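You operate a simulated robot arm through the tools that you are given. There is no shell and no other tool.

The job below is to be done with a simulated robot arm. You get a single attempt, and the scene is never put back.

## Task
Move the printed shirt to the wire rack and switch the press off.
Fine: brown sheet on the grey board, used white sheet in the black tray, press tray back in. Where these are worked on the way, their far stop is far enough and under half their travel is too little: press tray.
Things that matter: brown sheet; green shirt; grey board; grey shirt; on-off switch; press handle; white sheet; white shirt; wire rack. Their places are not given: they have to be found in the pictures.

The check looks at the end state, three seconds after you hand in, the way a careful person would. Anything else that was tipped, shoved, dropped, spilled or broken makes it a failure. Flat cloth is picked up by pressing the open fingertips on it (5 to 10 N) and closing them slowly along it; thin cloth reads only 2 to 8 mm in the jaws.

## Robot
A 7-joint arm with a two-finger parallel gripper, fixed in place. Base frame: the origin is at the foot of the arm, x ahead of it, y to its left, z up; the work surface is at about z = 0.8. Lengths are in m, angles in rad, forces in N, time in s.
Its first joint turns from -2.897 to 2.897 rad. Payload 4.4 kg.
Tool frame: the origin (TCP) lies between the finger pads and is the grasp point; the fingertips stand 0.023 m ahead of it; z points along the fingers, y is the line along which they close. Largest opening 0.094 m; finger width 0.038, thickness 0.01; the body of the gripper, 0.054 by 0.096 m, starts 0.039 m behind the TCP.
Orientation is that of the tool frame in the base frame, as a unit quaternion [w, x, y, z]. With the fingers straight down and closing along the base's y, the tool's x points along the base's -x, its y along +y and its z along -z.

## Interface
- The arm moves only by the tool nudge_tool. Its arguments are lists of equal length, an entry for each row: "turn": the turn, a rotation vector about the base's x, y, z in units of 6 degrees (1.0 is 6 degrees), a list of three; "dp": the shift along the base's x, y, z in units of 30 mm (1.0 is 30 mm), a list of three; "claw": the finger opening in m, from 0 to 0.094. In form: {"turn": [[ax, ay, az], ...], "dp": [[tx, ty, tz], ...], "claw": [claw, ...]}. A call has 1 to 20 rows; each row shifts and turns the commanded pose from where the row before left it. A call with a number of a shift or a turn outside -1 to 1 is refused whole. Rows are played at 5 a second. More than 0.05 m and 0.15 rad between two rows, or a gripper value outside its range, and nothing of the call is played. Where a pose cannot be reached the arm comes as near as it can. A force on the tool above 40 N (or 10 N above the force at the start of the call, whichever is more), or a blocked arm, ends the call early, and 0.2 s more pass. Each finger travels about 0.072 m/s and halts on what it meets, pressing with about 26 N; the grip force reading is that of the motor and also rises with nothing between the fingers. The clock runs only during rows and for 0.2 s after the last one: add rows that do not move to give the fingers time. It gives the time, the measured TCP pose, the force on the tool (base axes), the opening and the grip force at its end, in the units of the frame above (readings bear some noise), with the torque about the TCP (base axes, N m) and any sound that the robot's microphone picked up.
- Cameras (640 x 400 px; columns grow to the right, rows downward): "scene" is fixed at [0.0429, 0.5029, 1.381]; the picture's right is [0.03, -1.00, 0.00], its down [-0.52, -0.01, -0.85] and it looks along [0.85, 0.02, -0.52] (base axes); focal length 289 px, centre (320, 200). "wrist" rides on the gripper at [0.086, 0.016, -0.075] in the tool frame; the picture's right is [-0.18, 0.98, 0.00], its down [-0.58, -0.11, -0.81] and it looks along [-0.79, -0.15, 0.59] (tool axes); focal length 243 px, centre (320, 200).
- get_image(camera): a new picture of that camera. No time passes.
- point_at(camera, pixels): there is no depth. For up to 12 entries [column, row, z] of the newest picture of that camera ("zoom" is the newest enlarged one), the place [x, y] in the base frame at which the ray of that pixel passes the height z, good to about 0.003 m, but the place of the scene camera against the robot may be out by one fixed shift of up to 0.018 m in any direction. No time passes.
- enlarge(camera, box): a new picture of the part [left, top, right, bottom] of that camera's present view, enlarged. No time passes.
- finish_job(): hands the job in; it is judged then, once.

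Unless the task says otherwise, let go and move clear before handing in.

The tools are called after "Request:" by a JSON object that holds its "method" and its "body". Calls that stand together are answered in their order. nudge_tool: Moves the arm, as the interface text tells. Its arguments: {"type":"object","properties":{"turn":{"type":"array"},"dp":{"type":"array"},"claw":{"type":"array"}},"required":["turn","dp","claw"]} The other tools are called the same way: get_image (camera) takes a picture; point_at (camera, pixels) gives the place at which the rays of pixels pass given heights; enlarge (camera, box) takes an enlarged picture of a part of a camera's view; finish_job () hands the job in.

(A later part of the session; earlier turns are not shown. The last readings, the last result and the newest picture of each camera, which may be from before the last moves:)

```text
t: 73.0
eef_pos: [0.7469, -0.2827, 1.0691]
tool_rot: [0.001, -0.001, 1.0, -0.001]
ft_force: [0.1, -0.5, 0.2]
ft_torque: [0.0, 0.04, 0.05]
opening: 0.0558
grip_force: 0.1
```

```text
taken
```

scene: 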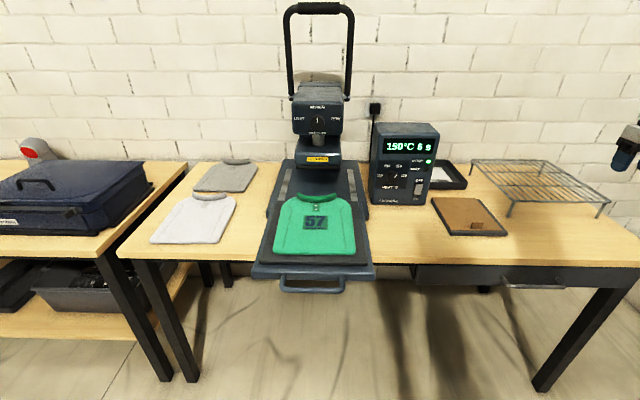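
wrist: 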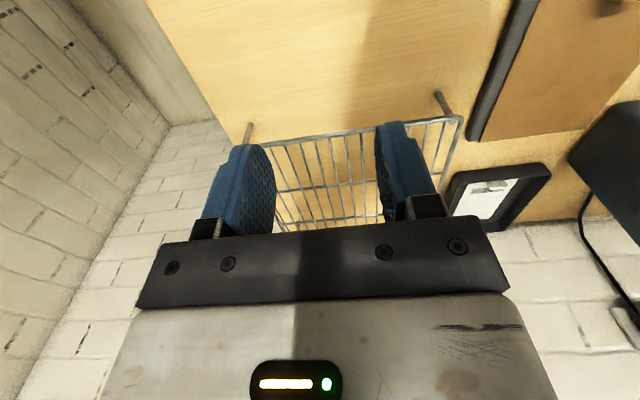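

The scene is unobstructed now. I'll enlarge the rack in both views to measure its corners.

Request:
{"method": "enlarge", "body": {"camera": "scene", "box": [455, 140, 625, 230]}}

Request:
{"method": "enlarge", "body": {"camera": "wrist", "box": [220, 80, 480, 240]}}

```text
3.76 times, centred on (540, 185) of scene
```

zoom: 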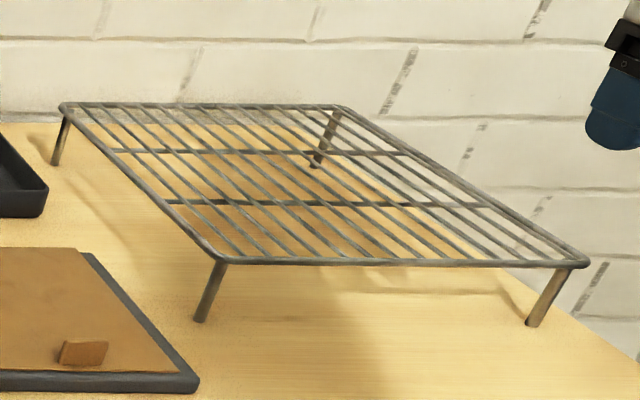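

```text
2.46 times, centred on (350, 160) of wrist
```

zoom: 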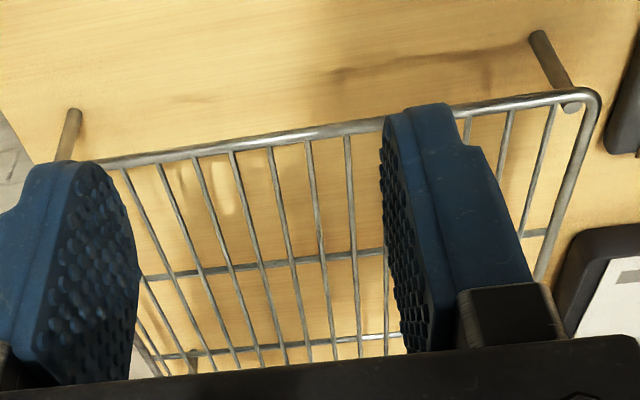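

The rack measures x 0.888 to 1.228, y -0.12 to -0.445, with its top at z≈0.867. I'll now go back to the press tray to pick up the printed shirt.

Request:
{"method": "nudge_tool", "body": {"turn": [[0, 0, 0], [0, 0, 0], [0, 0, 0], [0, 0, 0], [0, 0, 0], [0, 0, 0], [0, 0, 0], [0, 0, 0], [0, 0, 0], [0, 0, 0], [0, 0, 0], [0, 0, 0], [0, 0, 0], [0, 0, 0], [0, 0, 0], [0, 0, 0], [0, 0, 0], [0, 0, 0], [0, 0, 0], [0, 0, 0]], "dp": [[-1, 0.5, 0], [-1, 1, 0], [-1, 1, 0], [-1, 1, 0], [-1, 1, 0], [-1, 1, 0], [-0.5, 1, 0], [0, 1, 0], [0, 1, 0], [0, 1, 0], [0, 1, 0], [0, 1, 0], [0, 1, 0], [0, 1, 0], [0, 1, 0], [0, 1, 0], [0, 1, 0], [0, 1, 0], [0, 1, 0], [0, 1, 0]], "claw": [0.056, 0.056, 0.056, 0.056, 0.056, 0.056, 0.056, 0.056, 0.056, 0.056, 0.056, 0.056, 0.056, 0.056, 0.056, 0.056, 0.056, 0.056, 0.056, 0.056]}}

Request:
{"method": "nudge_tool", "body": {"turn": [[0, 0, 0], [0, 0, 0], [0, 0, 0], [0, 0, 0], [0, 0, 0], [0, 0, 0], [0, 0, 0], [0, 0, 0]], "dp": [[0, 1, 0], [0, 1, 0], [0, 1, 0], [0, 1, 0], [0, 1, 0], [0, 1, 0], [0, 1, 0], [0, 0.3, 0]], "claw": [0.05, 0.04, 0.04, 0.04, 0.04, 0.04, 0.04, 0.04]}}

Request:
{"method": "get_image", "body": {"camera": "wrist"}}

Request:
{"method": "enlarge", "body": {"camera": "wrist", "box": [200, 20, 480, 200]}}

```text
t: 77.2
eef_pos: [0.5516, 0.3058, 1.0665]
tool_rot: [0.001, 0.0, 1.0, -0.001]
ft_force: [0.7, 0.2, -0.2]
ft_torque: [-0.02, 0.0, 0.0]
opening: 0.0558
grip_force: 0.0
```

```text
t: 79.0
eef_pos: [0.5511, 0.5214, 1.0701]
tool_rot: [0.001, 0.0, 1.0, 0.0]
ft_force: [-0.5, -0.1, 0.2]
ft_torque: [0.04, -0.03, 0.01]
opening: 0.0401
grip_force: 0.1
```

```text
taken
```

wrist: 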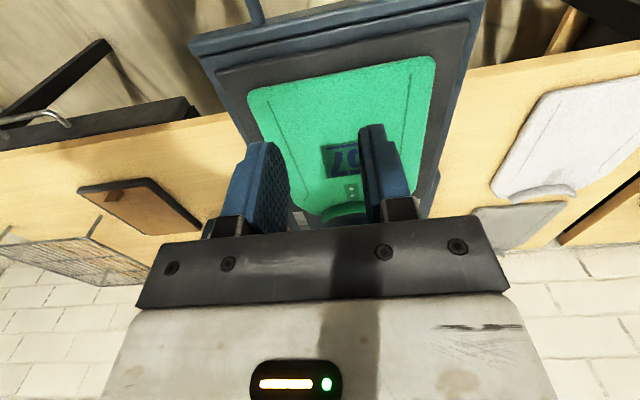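

```text
2.22 times, centred on (340, 110) of wrist
```

zoom: 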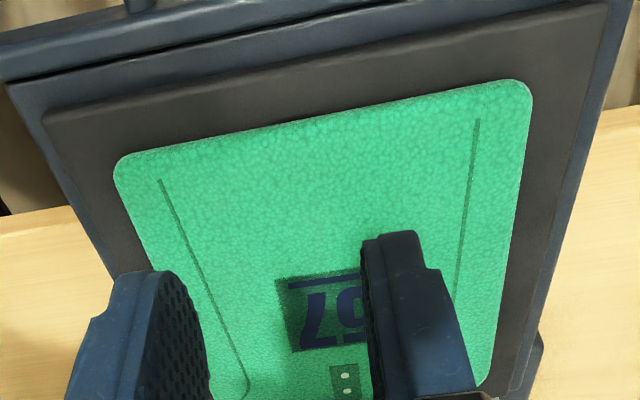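

The shirt hem lies at x≈0.594, y 0.43 to 0.63, and the print begins at x≈0.693. I'll pinch near the hem centre at about (0.635, 0.531), clear of the print, and first descend to just above it.

Request:
{"method": "nudge_tool", "body": {"turn": [[0, 0, 0], [0, 0, 0], [0, 0, 0], [0, 0, 0], [0, 0, 0], [0, 0, 0]], "dp": [[0.7, 0.08, -0.9], [0.7, 0.08, -0.9], [0.7, 0.08, -0.9], [0.7, 0.08, -0.9], [0, 0, -0.9], [0, 0, 0]], "claw": [0.045, 0.045, 0.045, 0.045, 0.045, 0.045]}}

Request:
{"method": "get_image", "body": {"camera": "wrist"}}

```text
t: 80.4
eef_pos: [0.636, 0.5322, 0.933]
tool_rot: [0.001, 0.0, 1.0, 0.001]
ft_force: [-0.2, 0.0, -0.5]
ft_torque: [0.02, 0.02, -0.01]
opening: 0.0453
grip_force: 0.0
```

```text
taken
```

wrist: 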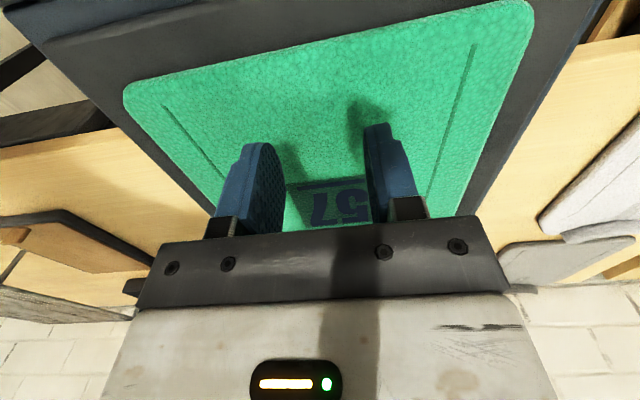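

The fingers are centred in front of the print. I'll descend in small steps to feel the cloth.

Request:
{"method": "nudge_tool", "body": {"turn": [[0, 0, 0], [0, 0, 0], [0, 0, 0], [0, 0, 0]], "dp": [[0, 0, -0.35], [0, 0, -0.2], [0, 0, -0.07], [0, 0, 0]], "claw": [0.045, 0.045, 0.045, 0.045]}}

```text
t: 81.4
eef_pos: [0.6367, 0.5333, 0.9144]
tool_rot: [0.001, 0.0, 1.0, -0.001]
ft_force: [0.0, -1.0, 1.1]
ft_torque: [-0.01, 0.0, 0.02]
opening: 0.0453
grip_force: 0.2
```

Request:
{"method": "nudge_tool", "body": {"turn": [[0, 0, 0], [0, 0, 0], [0, 0, 0]], "dp": [[0, 0, -0.06], [0, 0, -0.06], [0, 0, 0]], "claw": [0.045, 0.045, 0.045]}}

```text
t: 82.2
eef_pos: [0.6359, 0.5329, 0.9122]
tool_rot: [0.0, 0.0, 1.0, -0.001]
ft_force: [-0.1, 0.2, -0.2]
ft_torque: [-0.02, 0.01, 0.0]
opening: 0.0446
grip_force: 0.1
```

Request:
{"method": "nudge_tool", "body": {"turn": [[0, 0, 0], [0, 0, 0], [0, 0, 0]], "dp": [[0, 0, -0.06], [0, 0, -0.06], [0, 0, 0]], "claw": [0.045, 0.045, 0.045]}}

```text
t: 83.0
eef_pos: [0.6388, 0.5343, 0.9084]
tool_rot: [0.002, 0.0, 1.0, 0.0]
ft_force: [-1.0, -0.8, 13.9]
ft_torque: [-0.03, 0.22, 0.03]
opening: 0.045
grip_force: 0.1
```

Contact reads 13.9 N, slightly over the 5–10 N range. I'll ease up half a millimetre and check.

Request:
{"method": "nudge_tool", "body": {"turn": [[0, 0, 0], [0, 0, 0]], "dp": [[0, 0, 0.02], [0, 0, 0]], "claw": [0.045, 0.045]}}

```text
t: 83.6
eef_pos: [0.6375, 0.5319, 0.9084]
tool_rot: [0.001, 0.0, 1.0, 0.0]
ft_force: [1.3, 8.2, 12.9]
ft_torque: [0.22, 0.2, -0.16]
opening: 0.0448
grip_force: 0.1
```

Request:
{"method": "nudge_tool", "body": {"turn": [[0, 0, 0], [0, 0, 0]], "dp": [[0, 0, 0.02], [0, 0, 0]], "claw": [0.045, 0.045]}}

```text
t: 84.2
eef_pos: [0.6357, 0.5326, 0.9092]
tool_rot: [0.001, 0.0, 1.0, -0.001]
ft_force: [-1.2, 5.1, 9.2]
ft_torque: [0.26, 0.17, 0.01]
opening: 0.0454
grip_force: 0.1
```

Now 9.2 N, within range. I'll close the fingers slowly along the cloth.

Request:
{"method": "nudge_tool", "body": {"turn": [[0, 0, 0], [0, 0, 0], [0, 0, 0], [0, 0, 0], [0, 0, 0], [0, 0, 0], [0, 0, 0], [0, 0, 0], [0, 0, 0], [0, 0, 0], [0, 0, 0], [0, 0, 0], [0, 0, 0], [0, 0, 0], [0, 0, 0]], "dp": [[0, 0, 0], [0, 0, 0], [0, 0, 0], [0, 0, 0], [0, 0, 0], [0, 0, 0], [0, 0, 0], [0, 0, 0], [0, 0, 0], [0, 0, 0], [0, 0, 0], [0, 0, 0], [0, 0, 0], [0, 0, 0], [0, 0, 0]], "claw": [0.042, 0.039, 0.036, 0.033, 0.03, 0.027, 0.024, 0.021, 0.018, 0.015, 0.012, 0.009, 0.006, 0.003, 0.001]}}

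Request:
{"method": "get_image", "body": {"camera": "wrist"}}

Request:
{"method": "enlarge", "body": {"camera": "wrist", "box": [200, 60, 440, 220]}}

```text
t: 87.4
eef_pos: [0.6374, 0.5322, 0.9088]
tool_rot: [0.001, -0.001, 1.0, -0.001]
ft_force: [-0.3, -0.5, 3.2]
ft_torque: [-0.02, 0.04, 0.0]
opening: 0.0001
grip_force: 26.3
```

```text
taken
```

wrist: 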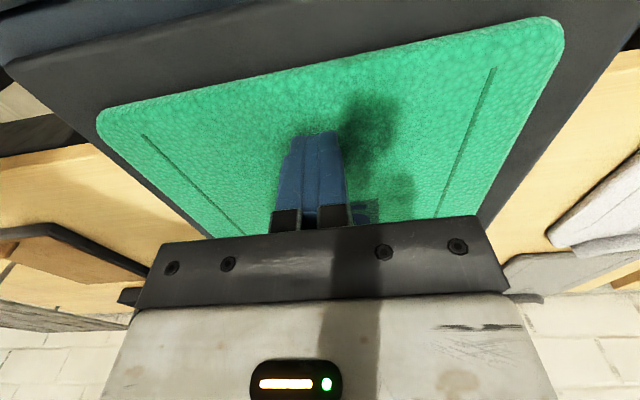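

```text
2.50 times, centred on (320, 140) of wrist
```

zoom: 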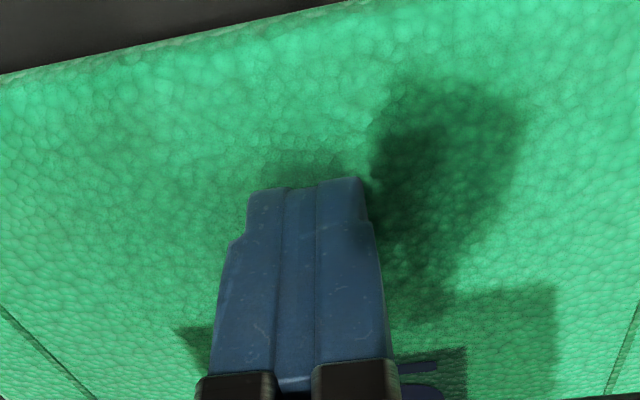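

The fingers closed fully with nothing caught, and the press force had dropped to 3 N. I'll raise, reopen and try again with the press force maintained.

Request:
{"method": "nudge_tool", "body": {"turn": [[0, 0, 0], [0, 0, 0], [0, 0, 0], [0, 0, 0], [0, 0, 0], [0, 0, 0]], "dp": [[0, 0, 0.3], [0, 0, 0], [0, 0, 0], [0, 0, -0.25], [0, 0, -0.04], [0, 0, 0]], "claw": [0.001, 0.03, 0.05, 0.05, 0.05, 0.05]}}

Request:
{"method": "enlarge", "body": {"camera": "wrist", "box": [100, 0, 580, 220]}}

```text
t: 88.8
eef_pos: [0.6375, 0.534, 0.9094]
tool_rot: [0.001, -0.001, 1.0, -0.001]
ft_force: [-0.8, -0.5, 0.2]
ft_torque: [0.0, -0.01, 0.01]
opening: 0.0498
grip_force: 0.0
```

```text
1.33 times, centred on (340, 110) of wrist
```

zoom: 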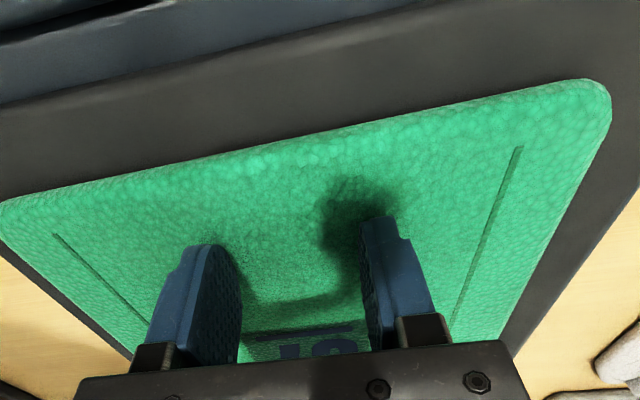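

Request:
{"method": "nudge_tool", "body": {"turn": [[0, 0, 0], [0, 0, 0], [0, 0, 0]], "dp": [[0, 0, -0.04], [0, 0, 0], [0, 0, 0]], "claw": [0.05, 0.05, 0.05]}}

```text
t: 89.6
eef_pos: [0.6365, 0.5339, 0.909]
tool_rot: [0.001, 0.0, 1.0, 0.0]
ft_force: [0.0, 1.1, 8.3]
ft_torque: [0.06, 0.16, -0.03]
opening: 0.0503
grip_force: 0.2
```

The force is 8.3 N. I'll close in finer steps and check the force partway.

Request:
{"method": "nudge_tool", "body": {"turn": [[0, 0, 0], [0, 0, 0], [0, 0, 0], [0, 0, 0], [0, 0, 0], [0, 0, 0], [0, 0, 0], [0, 0, 0], [0, 0, 0], [0, 0, 0]], "dp": [[0, 0, -0.005], [0, 0, 0], [0, 0, 0], [0, 0, 0], [0, 0, 0], [0, 0, 0], [0, 0, 0], [0, 0, 0], [0, 0, 0], [0, 0, 0]], "claw": [0.048, 0.046, 0.044, 0.042, 0.04, 0.038, 0.036, 0.034, 0.032, 0.03]}}

Request:
{"method": "enlarge", "body": {"camera": "wrist", "box": [200, 60, 440, 220]}}

```text
t: 91.8
eef_pos: [0.6354, 0.5317, 0.9091]
tool_rot: [0.003, -0.001, 1.0, 0.0]
ft_force: [0.5, 0.1, 35.5]
ft_torque: [-0.07, 0.24, 0.0]
opening: 0.0404
grip_force: 11.9
```

```text
2.50 times, centred on (320, 140) of wrist
```

zoom: 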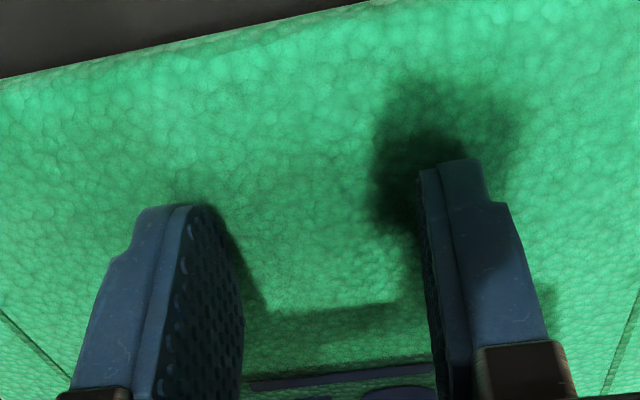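

The fingertips now hold the cloth: opening lags at 0.040 and the vertical force has risen to 35 N as the cloth bunches. I'll ease up slightly while closing further.

Request:
{"method": "nudge_tool", "body": {"turn": [[0, 0, 0], [0, 0, 0], [0, 0, 0], [0, 0, 0]], "dp": [[0, 0, 0.02], [0, 0, 0], [0, 0, 0], [0, 0, 0]], "claw": [0.03, 0.028, 0.026, 0.024]}}

Request:
{"method": "enlarge", "body": {"camera": "wrist", "box": [200, 60, 440, 220]}}

```text
t: 92.8
eef_pos: [0.6349, 0.5341, 0.9093]
tool_rot: [0.0, -0.001, 1.0, 0.0]
ft_force: [0.4, 3.6, 31.4]
ft_torque: [0.15, 0.23, -0.01]
opening: 0.0327
grip_force: 10.1
```

```text
2.50 times, centred on (320, 140) of wrist
```

zoom: 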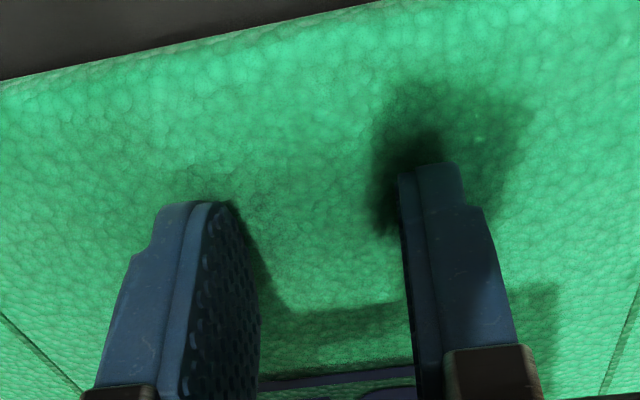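

Request:
{"method": "nudge_tool", "body": {"turn": [[0, 0, 0], [0, 0, 0], [0, 0, 0], [0, 0, 0], [0, 0, 0]], "dp": [[0, 0, 0.03], [0, 0, 0], [0, 0, 0], [0, 0, 0], [0, 0, 0]], "claw": [0.024, 0.022, 0.02, 0.018, 0.016]}}

Request:
{"method": "enlarge", "body": {"camera": "wrist", "box": [200, 60, 440, 220]}}

```text
t: 94.0
eef_pos: [0.6342, 0.532, 0.909]
tool_rot: [0.001, 0.0, 1.0, -0.001]
ft_force: [-1.2, 8.1, 14.6]
ft_torque: [0.29, 0.22, -0.05]
opening: 0.0207
grip_force: 4.8
```

```text
2.50 times, centred on (320, 140) of wrist
```

zoom: 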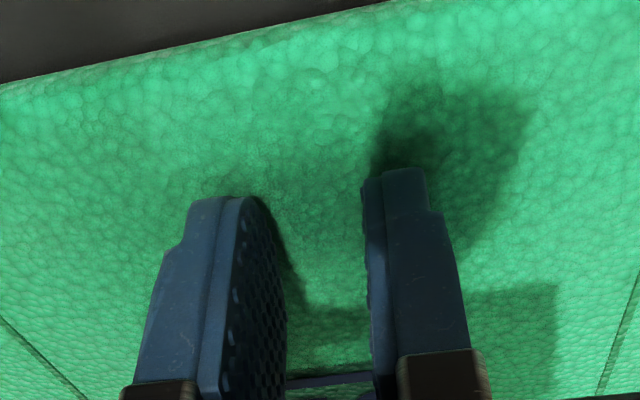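

The opening is down to 0.021 with 14.6 N pressing. I'll continue closing at this height.

Request:
{"method": "nudge_tool", "body": {"turn": [[0, 0, 0], [0, 0, 0], [0, 0, 0], [0, 0, 0], [0, 0, 0], [0, 0, 0], [0, 0, 0], [0, 0, 0], [0, 0, 0], [0, 0, 0]], "dp": [[0, 0, 0], [0, 0, 0], [0, 0, 0], [0, 0, 0], [0, 0, 0], [0, 0, 0], [0, 0, 0], [0, 0, 0], [0, 0, 0], [0, 0, 0]], "claw": [0.014, 0.012, 0.01, 0.008, 0.006, 0.004, 0.002, 0.0, 0.0, 0.0]}}

Request:
{"method": "enlarge", "body": {"camera": "wrist", "box": [200, 60, 440, 220]}}

```text
t: 96.2
eef_pos: [0.6354, 0.5331, 0.9097]
tool_rot: [0.001, 0.0, 1.0, -0.001]
ft_force: [-0.5, -2.4, 2.2]
ft_torque: [-0.04, 0.05, 0.02]
opening: 0.0001
grip_force: 25.8
```

```text
2.50 times, centred on (320, 140) of wrist
```

zoom: 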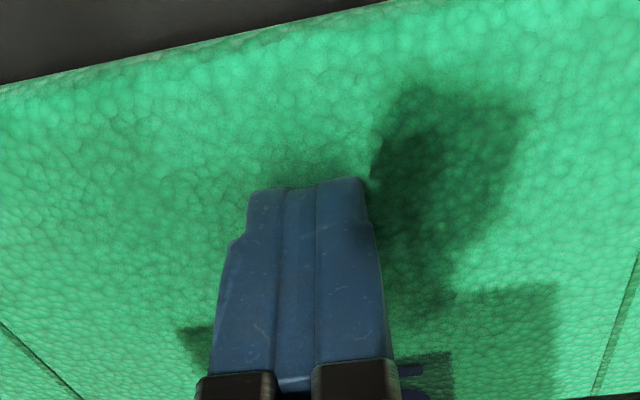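

The pinch slipped again, closing to 0.0001, so the shirt body resists pinching in its middle. The shirt also has an upright collar at its far edge, so I'll raise and inspect that as a grasp point.

Request:
{"method": "nudge_tool", "body": {"turn": [[0, 0, 0], [0, 0, 0], [0, 0, 0], [0, 0, 0], [0, 0, 0], [0, 0, 0], [0, 0, 0]], "dp": [[0, 0, 0.5], [0, 0, 1], [0.5, 0, 1], [0.8, 0, 1], [0.8, 0, 0.8], [0, 0, 0], [0, 0, 0]], "claw": [0.0, 0.03, 0.06, 0.09, 0.094, 0.094, 0.094]}}

Request:
{"method": "get_image", "body": {"camera": "wrist"}}

Request:
{"method": "enlarge", "body": {"camera": "wrist", "box": [240, 80, 440, 220]}}

Request:
{"method": "enlarge", "body": {"camera": "scene", "box": [260, 170, 380, 270]}}

```text
t: 97.8
eef_pos: [0.7001, 0.532, 1.0378]
tool_rot: [0.001, 0.001, 1.0, -0.001]
ft_force: [0.1, 0.6, 0.8]
ft_torque: [0.0, 0.02, 0.01]
opening: 0.094
grip_force: 0.1
```

```text
taken
```

wrist: 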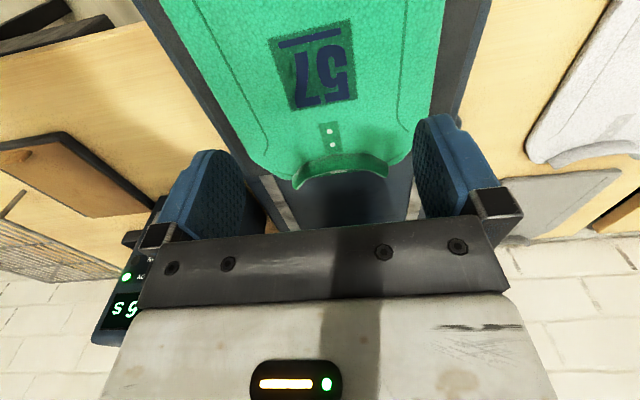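

```text
2.86 times, centred on (340, 150) of wrist
```

zoom: 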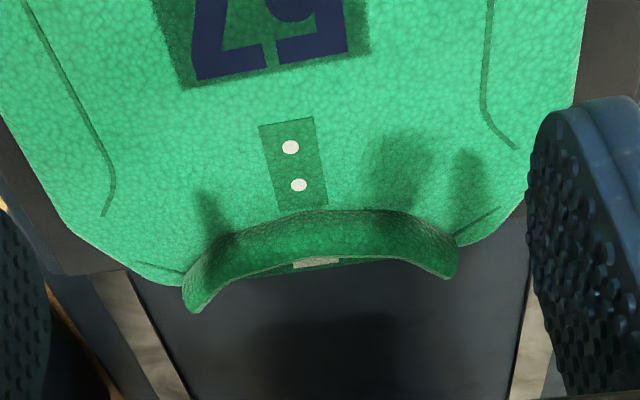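

```text
4.00 times, centred on (320, 220) of scene
```

zoom: 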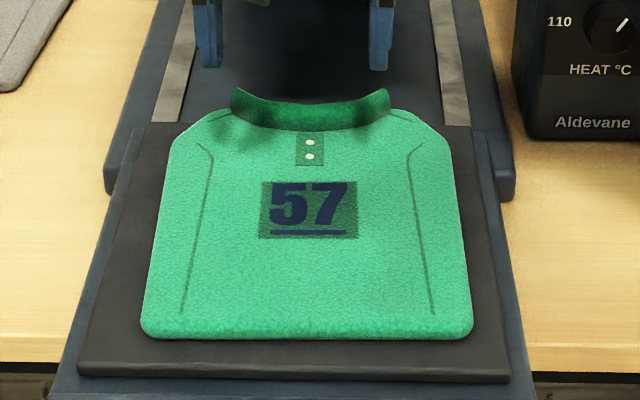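

The collar stands up about 2 cm at zoom (330,237), a clear grasp feature near (0.831, 0.536). I'll turn the tool -90° so the fingers straddle the collar along x and move above it.

Request:
{"method": "nudge_tool", "body": {"turn": [[0, 0, -1], [0, 0, -1], [0, 0, -1], [0, 0, -1], [0, 0, -1], [0, 0, -1], [0, 0, -1], [0, 0, -1], [0, 0, -1], [0, 0, -1], [0, 0, -1], [0, 0, -1], [0, 0, -1], [0, 0, -1], [0, 0, -1], [0, 0, 0], [0, 0, 0]], "dp": [[0, 0, 0], [0.2, 0, 0], [0.3, 0, 0], [0.3, 0, 0], [0.3, 0, 0], [0.3, 0, 0], [0.3, 0, 0], [0.3, 0, 0], [0.3, 0, 0], [0.3, 0, 0], [0.3, 0, 0], [0.3, 0, 0], [0.3, 0, 0], [0.3, 0, -0.2], [0.3, 0.1, -0.4], [0.1, 0, -0.4], [0, 0, 0]], "claw": [0.08, 0.07, 0.06, 0.06, 0.06, 0.06, 0.06, 0.06, 0.06, 0.06, 0.06, 0.06, 0.06, 0.06, 0.06, 0.06, 0.06]}}

Request:
{"method": "get_image", "body": {"camera": "wrist"}}

Request:
{"method": "enlarge", "body": {"camera": "wrist", "box": [200, 0, 520, 200]}}

Request:
{"method": "get_image", "body": {"camera": "scene"}}

```text
t: 101.4
eef_pos: [0.8262, 0.5359, 1.0091]
tool_rot: [0.0, 0.707, 0.708, -0.001]
ft_force: [1.0, 0.5, 0.1]
ft_torque: [0.01, -0.01, -0.02]
opening: 0.0601
grip_force: 0.0
```

```text
taken
```

wrist: 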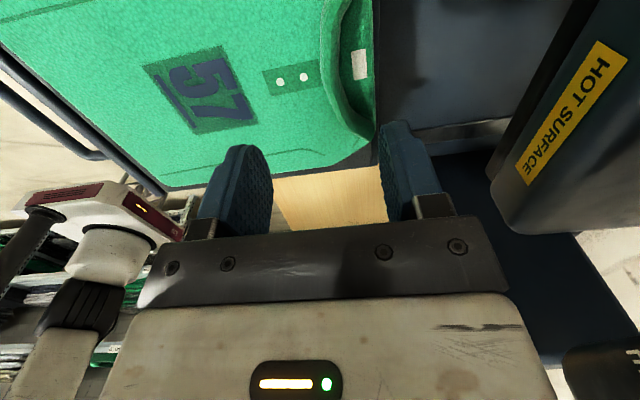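

```text
2.00 times, centred on (360, 100) of wrist
```

zoom: 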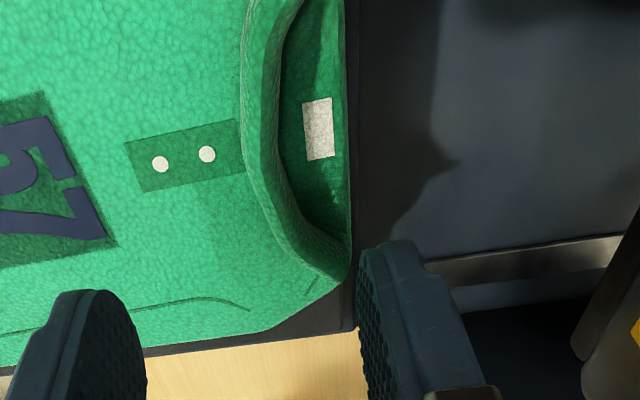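

```text
taken
```

scene: 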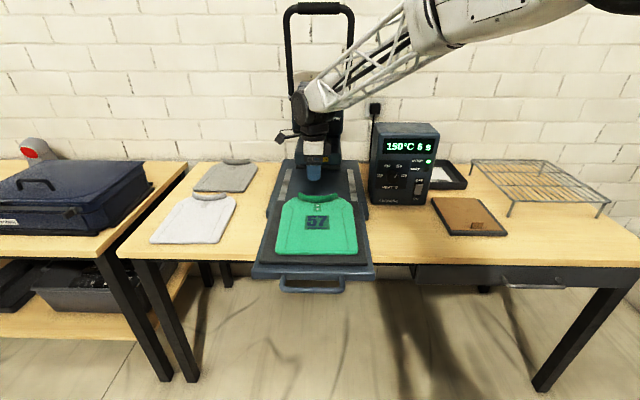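

The collar band crosses the tool axis row at zoom columns 243–282, so its centre is about 8 mm further in +x at x≈0.834. I'll correct and descend partway with a 0.045 opening.

Request:
{"method": "nudge_tool", "body": {"turn": [[0, 0, 0], [0, 0, 0], [0, 0, 0], [0, 0, 0]], "dp": [[0.27, 0, -0.5], [0, 0, -0.7], [0, 0, -0.6], [0, 0, 0]], "claw": [0.05, 0.045, 0.045, 0.045]}}

Request:
{"method": "get_image", "body": {"camera": "wrist"}}

Request:
{"method": "enlarge", "body": {"camera": "wrist", "box": [220, 40, 460, 190]}}

Request:
{"method": "enlarge", "body": {"camera": "scene", "box": [270, 140, 370, 220]}}

```text
t: 102.4
eef_pos: [0.835, 0.5352, 0.9541]
tool_rot: [0.0, 0.707, 0.707, -0.001]
ft_force: [-0.6, -0.6, 0.3]
ft_torque: [-0.01, 0.01, 0.01]
opening: 0.0453
grip_force: 0.1
```

```text
taken
```

wrist: 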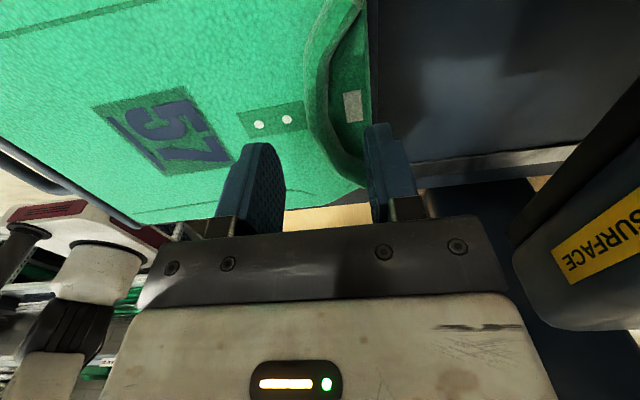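

```text
2.67 times, centred on (340, 115) of wrist
```

zoom: 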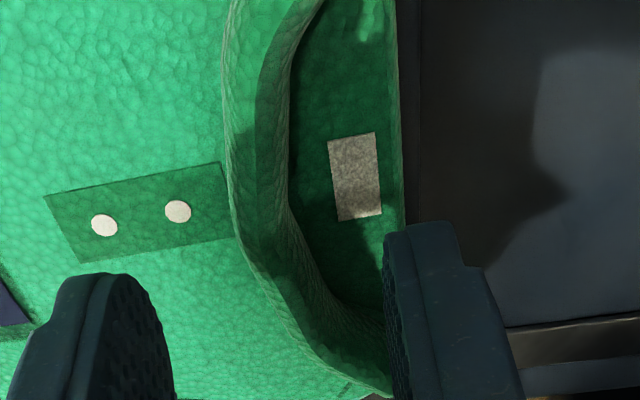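

```text
5.00 times, centred on (320, 180) of scene
```

zoom: 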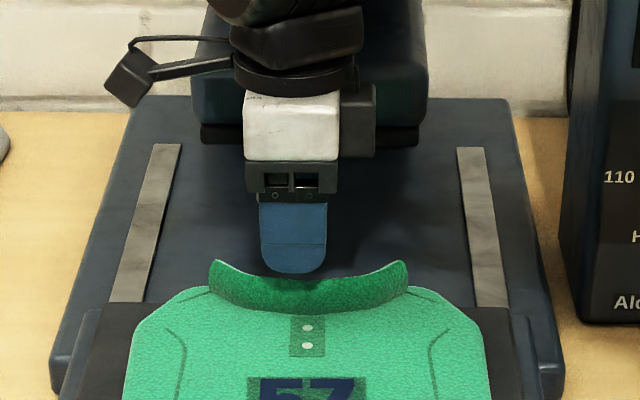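

The fingers straddle the collar band, which is centred near zoom (258,192). I'll shift slightly and descend so the tips come just above the shirt surface on both sides.

Request:
{"method": "nudge_tool", "body": {"turn": [[0, 0, 0], [0, 0, 0], [0, 0, 0], [0, 0, 0]], "dp": [[-0.06, -0.13, -0.5], [0, 0, -0.5], [0, 0, -0.25], [0, 0, 0]], "claw": [0.045, 0.045, 0.045, 0.045]}}

Request:
{"method": "get_image", "body": {"camera": "wrist"}}

Request:
{"method": "enlarge", "body": {"camera": "wrist", "box": [220, 40, 460, 240]}}

```text
t: 103.4
eef_pos: [0.8291, 0.5318, 0.9169]
tool_rot: [0.001, 0.707, 0.708, -0.001]
ft_force: [0.3, 0.0, -0.2]
ft_torque: [0.03, 0.0, 0.03]
opening: 0.0453
grip_force: 0.1
```

```text
taken
```

wrist: 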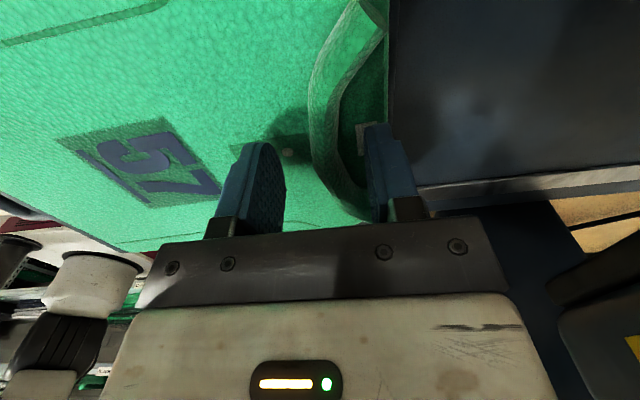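

```text
2.00 times, centred on (340, 140) of wrist
```

zoom: 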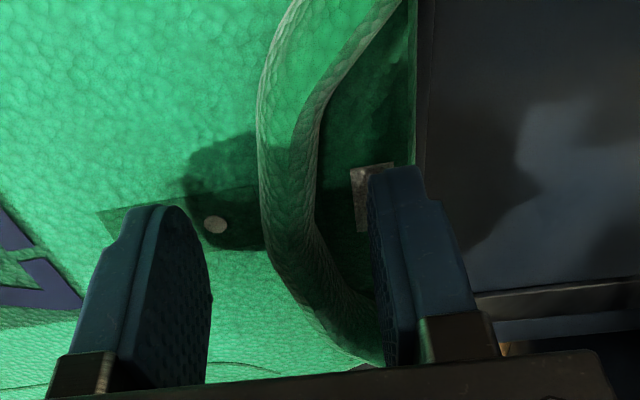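

The collar band at zoom (290,230) lies between the fingers. I'll shift 2.5 mm, lower 3 mm and close slowly on it.

Request:
{"method": "nudge_tool", "body": {"turn": [[0, 0, 0], [0, 0, 0], [0, 0, 0], [0, 0, 0], [0, 0, 0], [0, 0, 0], [0, 0, 0], [0, 0, 0]], "dp": [[0.08, 0, -0.1], [0, 0, 0], [0, 0, 0], [0, 0, 0], [0, 0, 0], [0, 0, 0], [0, 0, 0], [0, 0, 0]], "claw": [0.045, 0.038, 0.03, 0.022, 0.016, 0.01, 0.005, 0.002]}}

Request:
{"method": "get_image", "body": {"camera": "wrist"}}

Request:
{"method": "enlarge", "body": {"camera": "wrist", "box": [220, 40, 460, 240]}}

```text
t: 105.2
eef_pos: [0.8347, 0.532, 0.9146]
tool_rot: [0.001, 0.708, 0.707, 0.0]
ft_force: [0.7, 0.4, -1.0]
ft_torque: [0.01, -0.03, -0.18]
opening: 0.0133
grip_force: 26.0
```

```text
taken
```

wrist: 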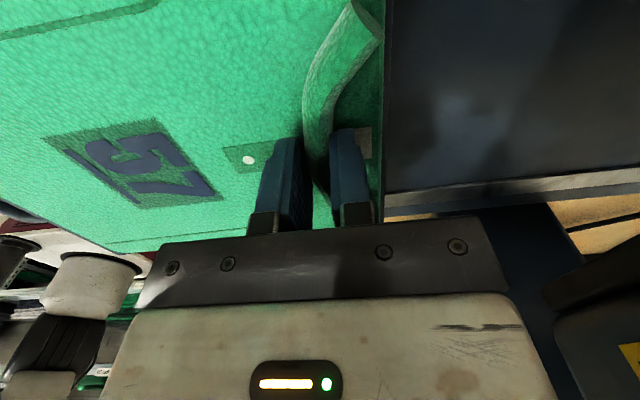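

```text
2.00 times, centred on (340, 140) of wrist
```

zoom: 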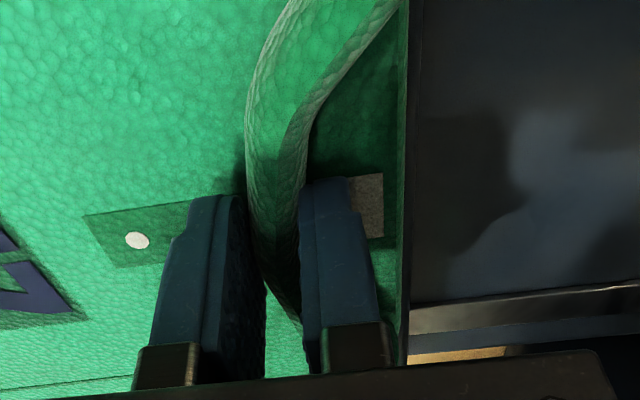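

The collar is gripped, with opening 13 mm and force 26 N. I'll lift slowly by about 4 cm and see how the shirt behaves.

Request:
{"method": "nudge_tool", "body": {"turn": [[0, 0, 0], [0, 0, 0], [0, 0, 0], [0, 0, 0], [0, 0, 0]], "dp": [[0, 0, 0.15], [0, 0, 0.3], [0, 0, 0.4], [0, 0, 0.5], [0, 0, 0]], "claw": [0.002, 0.002, 0.002, 0.002, 0.002]}}

Request:
{"method": "get_image", "body": {"camera": "wrist"}}

Request:
{"method": "enlarge", "body": {"camera": "scene", "box": [240, 130, 400, 270]}}

```text
t: 106.4
eef_pos: [0.834, 0.5315, 0.9541]
tool_rot: [-0.001, 0.706, 0.708, -0.001]
ft_force: [0.2, -0.2, -1.9]
ft_torque: [0.04, -0.15, 0.0]
opening: 0.0138
grip_force: 25.5
```

```text
taken
```

wrist: 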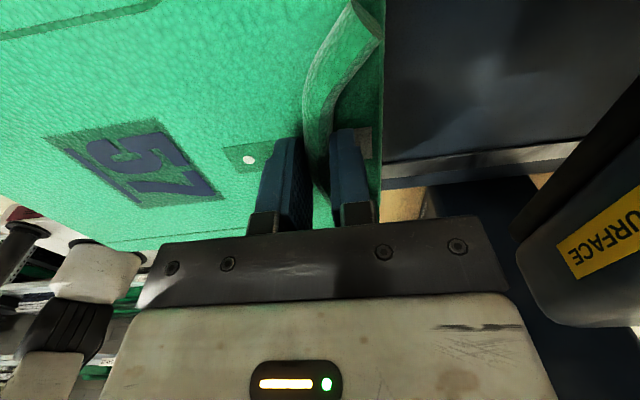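

```text
2.86 times, centred on (320, 200) of scene
```

zoom: 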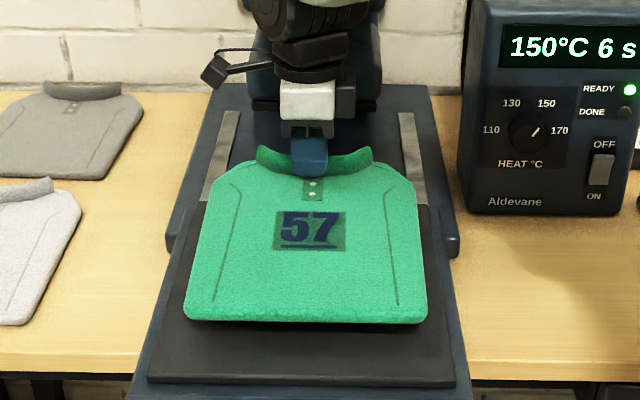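

The shirt lifts as a stiff flat panel, so it can be placed flat. I'll raise it while backing away from the press, keeping clear of the control box.

Request:
{"method": "nudge_tool", "body": {"turn": [[0, 0, 0], [0, 0, 0], [0, 0, 0], [0, 0, 0], [0, 0, 0], [0, 0, 0], [0, 0, 0], [0, 0, 0], [0, 0, 0], [0, 0, 0], [0, 0, 0], [0, 0, 0], [0, 0, 0], [0, 0, 0]], "dp": [[0, 0, 0.4], [-0.2, 0, 0.6], [-0.5, -0.3, 0.6], [-0.8, -0.6, 0.5], [-0.9, -0.9, 0.5], [-0.9, -0.9, 0.5], [-0.9, -0.9, 0.5], [-0.9, -0.9, 0.4], [-0.9, -0.9, 0.3], [-0.9, -0.9, 0.2], [-0.9, -0.9, 0], [-0.8, -0.9, 0], [-0.5, -0.6, 0], [0, 0, 0]], "claw": [0.002, 0.002, 0.002, 0.002, 0.002, 0.002, 0.002, 0.002, 0.002, 0.002, 0.002, 0.002, 0.002, 0.002]}}

Request:
{"method": "get_image", "body": {"camera": "scene"}}

Request:
{"method": "get_image", "body": {"camera": "wrist"}}

```text
t: 109.4
eef_pos: [0.5598, 0.2708, 1.0866]
tool_rot: [0.0, 0.707, 0.707, -0.002]
ft_force: [-0.3, 0.0, -1.3]
ft_torque: [0.01, -0.16, -0.03]
opening: 0.0136
grip_force: 25.8
```

```text
taken
```

scene: 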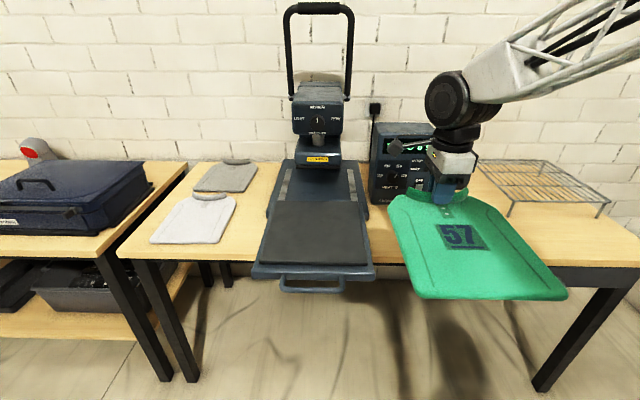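

```text
taken
```

wrist: 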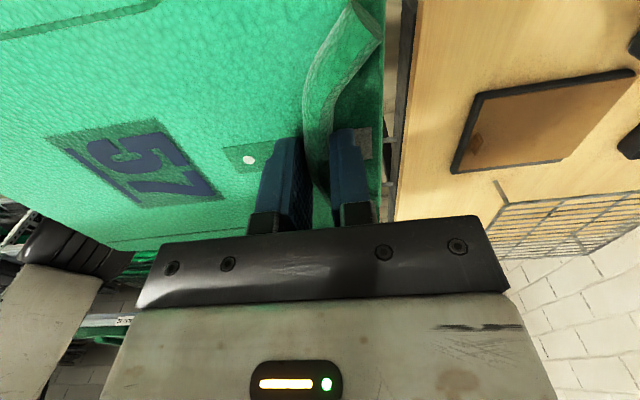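

The shirt is held flat and level. I'll rotate it +180° in open space in two halves, moving toward the rack side, so it extends away from the robot.

Request:
{"method": "nudge_tool", "body": {"turn": [[0, 0, 0.4], [0, 0, 0.8], [0, 0, 0.85], [0, 0, 0.85], [0, 0, 0.85], [0, 0, 0.85], [0, 0, 0.85], [0, 0, 0.85], [0, 0, 0.85], [0, 0, 0.85], [0, 0, 0.85], [0, 0, 0.85], [0, 0, 0.85], [0, 0, 0.85], [0, 0, 0.85], [0, 0, 0.85], [0, 0, 0.85], [0, 0, 0.85], [0, 0, 0.85], [0, 0, 0.85]], "dp": [[0, -0.2, 0], [0, -0.4, 0], [0, -0.5, 0], [0, -0.5, 0], [0, -0.5, 0], [0, -0.5, 0], [0, -0.5, 0], [0, -0.5, 0], [0, -0.5, 0], [0, -0.5, 0], [0, -0.5, 0], [0, -0.5, 0], [0, -0.5, 0], [0, -0.5, 0], [0, -0.5, 0], [0, -0.5, 0], [0, -0.5, 0], [0, -0.5, 0], [0, -0.5, 0], [0, -0.5, 0]], "claw": [0.002, 0.002, 0.002, 0.002, 0.002, 0.002, 0.002, 0.002, 0.002, 0.002, 0.002, 0.002, 0.002, 0.002, 0.002, 0.002, 0.002, 0.002, 0.002, 0.002]}}

Request:
{"method": "get_image", "body": {"camera": "scene"}}

```text
t: 113.6
eef_pos: [0.5606, -0.0172, 1.0883]
tool_rot: [0.0, -0.079, 0.997, 0.0]
ft_force: [0.0, -0.8, -2.1]
ft_torque: [0.15, 0.03, -0.02]
opening: 0.0134
grip_force: 26.1
```

```text
taken
```

scene: 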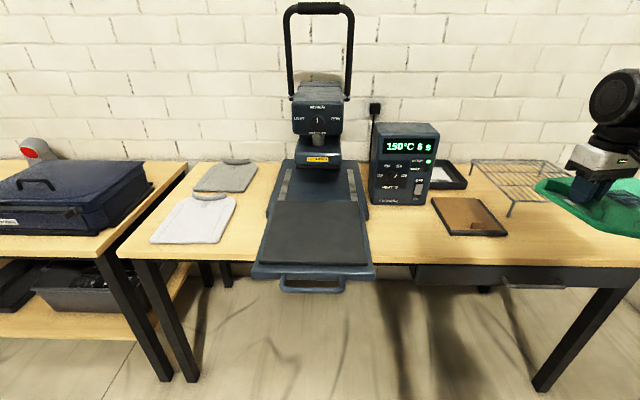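

Rotation is 99° done with a stable grip. I'll finish the remaining 81° while moving to the rack's centre line at y≈-0.283.

Request:
{"method": "nudge_tool", "body": {"turn": [[0, 0, 0.85], [0, 0, 0.85], [0, 0, 0.85], [0, 0, 0.85], [0, 0, 0.85], [0, 0, 0.85], [0, 0, 0.85], [0, 0, 0.85], [0, 0, 0.85], [0, 0, 0.85], [0, 0, 0.85], [0, 0, 0.85], [0, 0, 0.85], [0, 0, 0.85], [0, 0, 0.8], [0, 0, 0.8], [0, 0, 0]], "dp": [[0, -0.55, 0], [0, -0.55, 0], [0, -0.55, 0], [0, -0.55, 0], [0, -0.55, 0], [0, -0.55, 0], [0, -0.55, 0], [0, -0.55, 0], [0, -0.55, 0], [0, -0.55, 0], [0, -0.55, 0], [0, -0.55, 0], [0, -0.55, 0], [0, -0.55, 0], [0, -0.55, 0], [0, -0.55, 0], [0, 0, 0]], "claw": [0.002, 0.002, 0.002, 0.002, 0.002, 0.002, 0.002, 0.002, 0.002, 0.002, 0.002, 0.002, 0.002, 0.002, 0.002, 0.002, 0.002]}}

Request:
{"method": "get_image", "body": {"camera": "wrist"}}

Request:
{"method": "get_image", "body": {"camera": "scene"}}

```text
t: 117.2
eef_pos: [0.5626, -0.2813, 1.0899]
tool_rot: [0.001, -0.707, 0.707, 0.0]
ft_force: [-0.1, 0.2, -2.1]
ft_torque: [-0.01, 0.18, 0.05]
opening: 0.0135
grip_force: 25.9
```

```text
taken
```

wrist: 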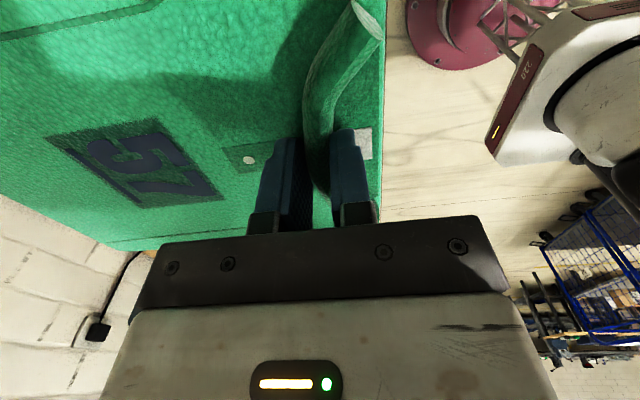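

```text
taken
```

scene: 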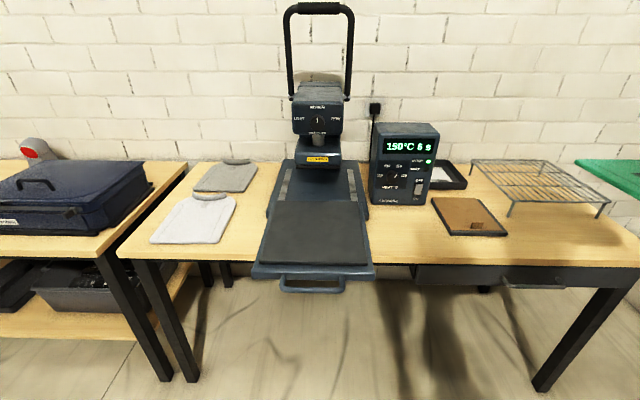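

The shirt now points forward over the rack's centre line. I'll advance to x≈0.935 and lower partway.

Request:
{"method": "nudge_tool", "body": {"turn": [[0, 0, 0], [0, 0, 0], [0, 0, 0], [0, 0, 0], [0, 0, 0], [0, 0, 0], [0, 0, 0], [0, 0, 0], [0, 0, 0], [0, 0, 0], [0, 0, 0], [0, 0, 0], [0, 0, 0], [0, 0, 0], [0, 0, 0]], "dp": [[0.5, 0, 0], [0.9, 0, -0.2], [1, 0, -0.2], [1, 0, -0.2], [1, 0, -0.2], [1, 0, -0.2], [1, 0, -0.2], [1, 0, -0.2], [1, 0, -0.2], [1, 0, -0.2], [1, 0, -0.2], [1, 0, -0.2], [0.7, 0, -0.2], [0.3, 0, 0], [0, 0, 0]], "claw": [0.002, 0.002, 0.002, 0.002, 0.002, 0.002, 0.002, 0.002, 0.002, 0.002, 0.002, 0.002, 0.002, 0.002, 0.002]}}

Request:
{"method": "get_image", "body": {"camera": "scene"}}

Request:
{"method": "get_image", "body": {"camera": "wrist"}}

```text
t: 120.4
eef_pos: [0.9346, -0.2813, 1.0179]
tool_rot: [0.001, -0.707, 0.707, 0.001]
ft_force: [-0.3, -0.6, -2.8]
ft_torque: [-0.02, 0.18, -0.03]
opening: 0.0134
grip_force: 25.7
```

```text
taken
```

scene: 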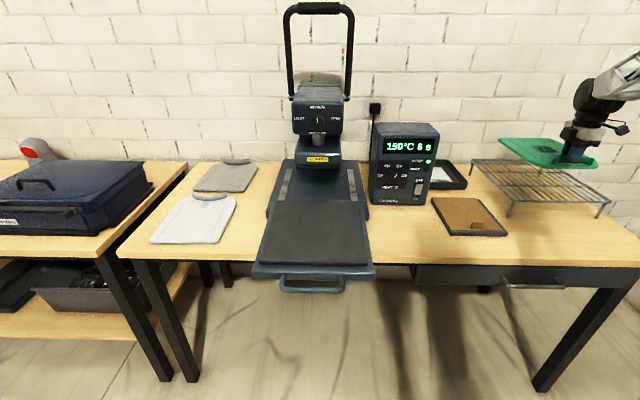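

```text
taken
```

wrist: 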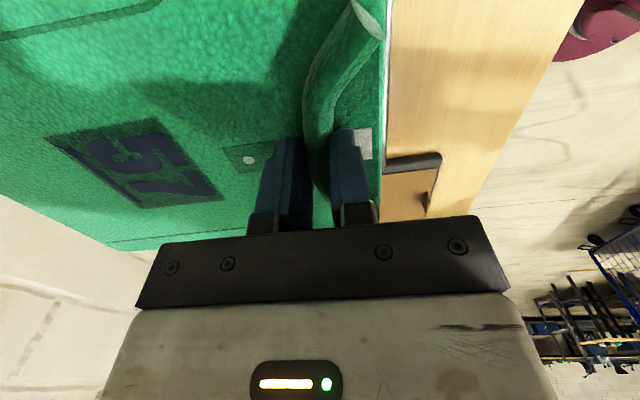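

The shirt hovers above the rack at scene (545,150). I'll lower it to just above the wires and check alignment.

Request:
{"method": "nudge_tool", "body": {"turn": [[0, 0, 0], [0, 0, 0], [0, 0, 0], [0, 0, 0], [0, 0, 0]], "dp": [[0, 0, -0.6], [0, 0, -0.8], [0, 0, -0.8], [0, 0, -0.6], [0, 0, 0]], "claw": [0.002, 0.002, 0.002, 0.002, 0.002]}}

Request:
{"method": "enlarge", "body": {"camera": "scene", "box": [455, 110, 635, 240]}}

```text
t: 121.6
eef_pos: [0.9346, -0.2822, 0.9343]
tool_rot: [0.0, -0.707, 0.707, 0.0]
ft_force: [-0.5, -0.7, -1.4]
ft_torque: [-0.01, 0.16, -0.02]
opening: 0.0133
grip_force: 26.5
```

```text
3.08 times, centred on (545, 175) of scene
```

zoom: 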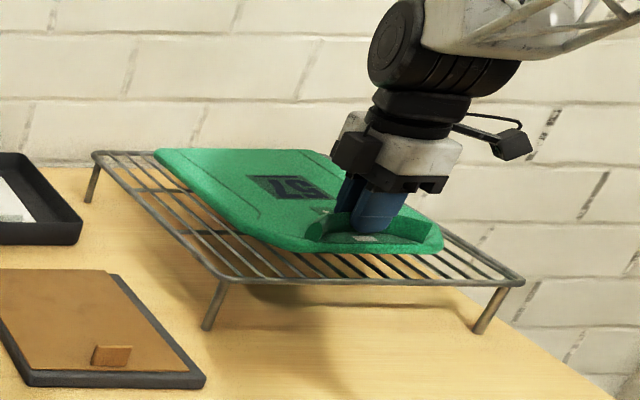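

The shirt is well inside the rack outline. I'll lower in small steps until it touches the wires.

Request:
{"method": "nudge_tool", "body": {"turn": [[0, 0, 0], [0, 0, 0], [0, 0, 0], [0, 0, 0]], "dp": [[0, 0, -0.4], [0, 0, -0.25], [0, 0, -0.1], [0, 0, 0]], "claw": [0.002, 0.002, 0.002, 0.002]}}

Request:
{"method": "enlarge", "body": {"camera": "scene", "box": [455, 110, 635, 240]}}

```text
t: 122.3
eef_pos: [0.935, -0.2822, 0.916]
tool_rot: [0.003, -0.707, 0.707, -0.002]
ft_force: [-0.7, -0.6, 4.5]
ft_torque: [-0.04, 0.14, 0.12]
opening: 0.0135
grip_force: 25.6
stopped in row 3: the force on the tool passed its limit at 42 N (the readings are from after the stop); the commanded pose is now the measured one
```

```text
3.08 times, centred on (545, 175) of scene
```

zoom: 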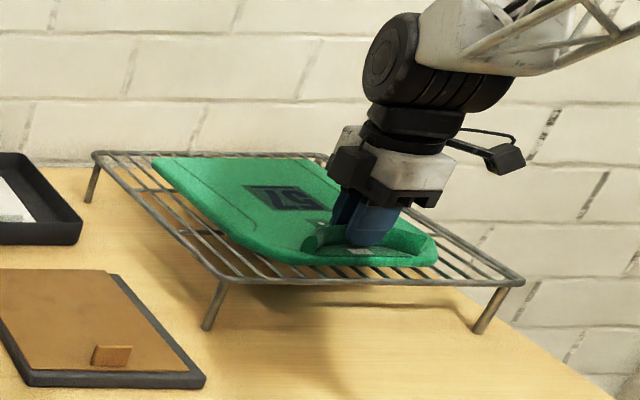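

The shirt touched down at TCP z=0.916 and now bears lightly at 4.5 N. I'll open slowly and rise straight up.

Request:
{"method": "nudge_tool", "body": {"turn": [[0, 0, 0], [0, 0, 0], [0, 0, 0], [0, 0, 0], [0, 0, 0], [0, 0, 0], [0, 0, 0], [0, 0, 0], [0, 0, 0], [0, 0, 0]], "dp": [[0, 0, 0], [0, 0, 0], [0, 0, 0], [0, 0, 0], [0, 0, 0.2], [0, 0, 0.5], [0, 0, 0.8], [0, 0, 1], [0, 0, 1], [0, 0, 0.5]], "claw": [0.016, 0.026, 0.036, 0.042, 0.042, 0.042, 0.042, 0.042, 0.042, 0.042]}}

Request:
{"method": "enlarge", "body": {"camera": "scene", "box": [455, 110, 635, 240]}}

Request:
{"method": "get_image", "body": {"camera": "wrist"}}

```text
t: 124.5
eef_pos: [0.9341, -0.2832, 1.0351]
tool_rot: [-0.002, 0.707, -0.707, 0.002]
ft_force: [0.1, -1.1, -0.4]
ft_torque: [0.04, -0.01, 0.0]
opening: 0.0419
grip_force: 0.1
```

```text
3.08 times, centred on (545, 175) of scene
```

zoom: 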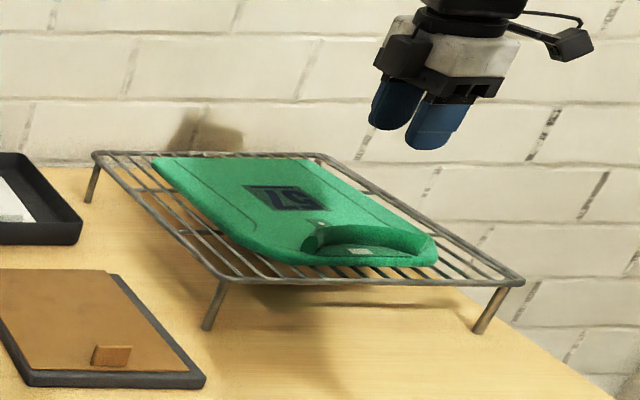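

```text
taken
```

wrist: 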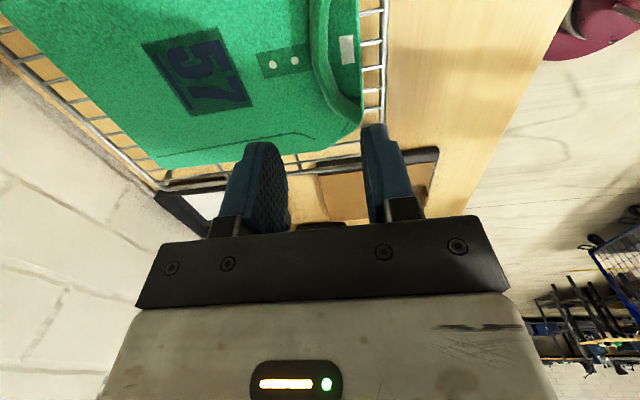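

The shirt lies flat on the rack at zoom (300,210). Next I'll turn the tool back to yaw 0, close the fingers and move in front of the control box to view the switch.

Request:
{"method": "nudge_tool", "body": {"turn": [[0, 0, -1], [0, 0, -1], [0, 0, -1], [0, 0, -1], [0, 0, -1], [0, 0, -1], [0, 0, -1], [0, 0, -1], [0, 0, -1], [0, 0, -1], [0, 0, -1], [0, 0, -1], [0, 0, -1], [0, 0, -1], [0, 0, -1], [0, 0, 0]], "dp": [[-0.5, 0, 0.2], [-1, 0.5, 0], [-1, 1, 0], [-1, 1, 0], [-1, 1, 0], [-1, 1, 0], [-1, 1, 0], [-1, 1, 0], [-0.5, 1, 0], [0, 1, 0], [0, 1, 0], [0, 1, 0], [0, 1, 0], [0, 1, 0], [0, 1, -0.3], [0, 1, -0.3]], "claw": [0.042, 0.03, 0.02, 0.01, 0.0, 0.0, 0.0, 0.0, 0.0, 0.0, 0.0, 0.0, 0.0, 0.0, 0.0, 0.0]}}

Request:
{"method": "get_image", "body": {"camera": "wrist"}}

Request:
{"method": "get_image", "body": {"camera": "scene"}}

```text
t: 127.9
eef_pos: [0.6951, 0.1555, 1.0244]
tool_rot: [0.0, 0.0, 1.0, -0.003]
ft_force: [0.1, 0.1, 0.7]
ft_torque: [-0.02, 0.01, 0.04]
opening: 0.0002
grip_force: 26.2
```

```text
taken
```

wrist: 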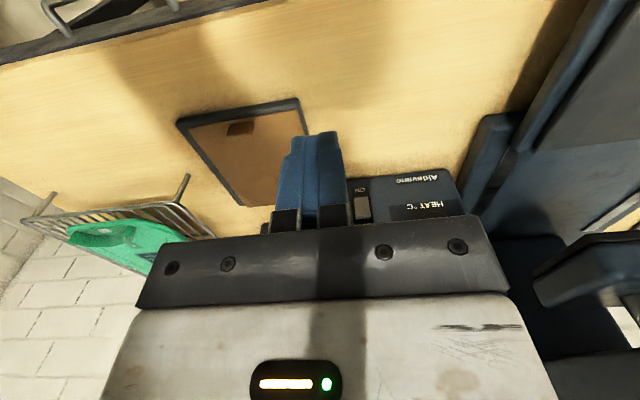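

```text
taken
```

scene: 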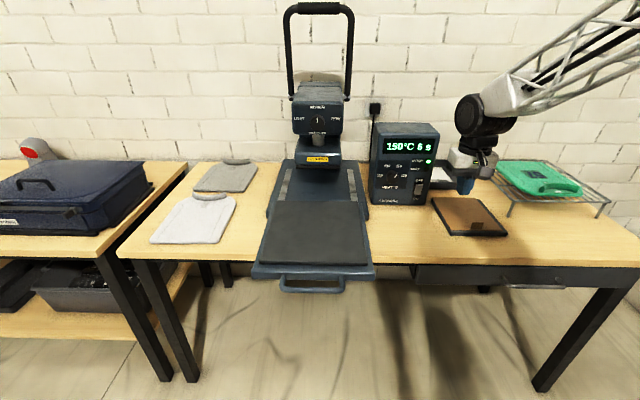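

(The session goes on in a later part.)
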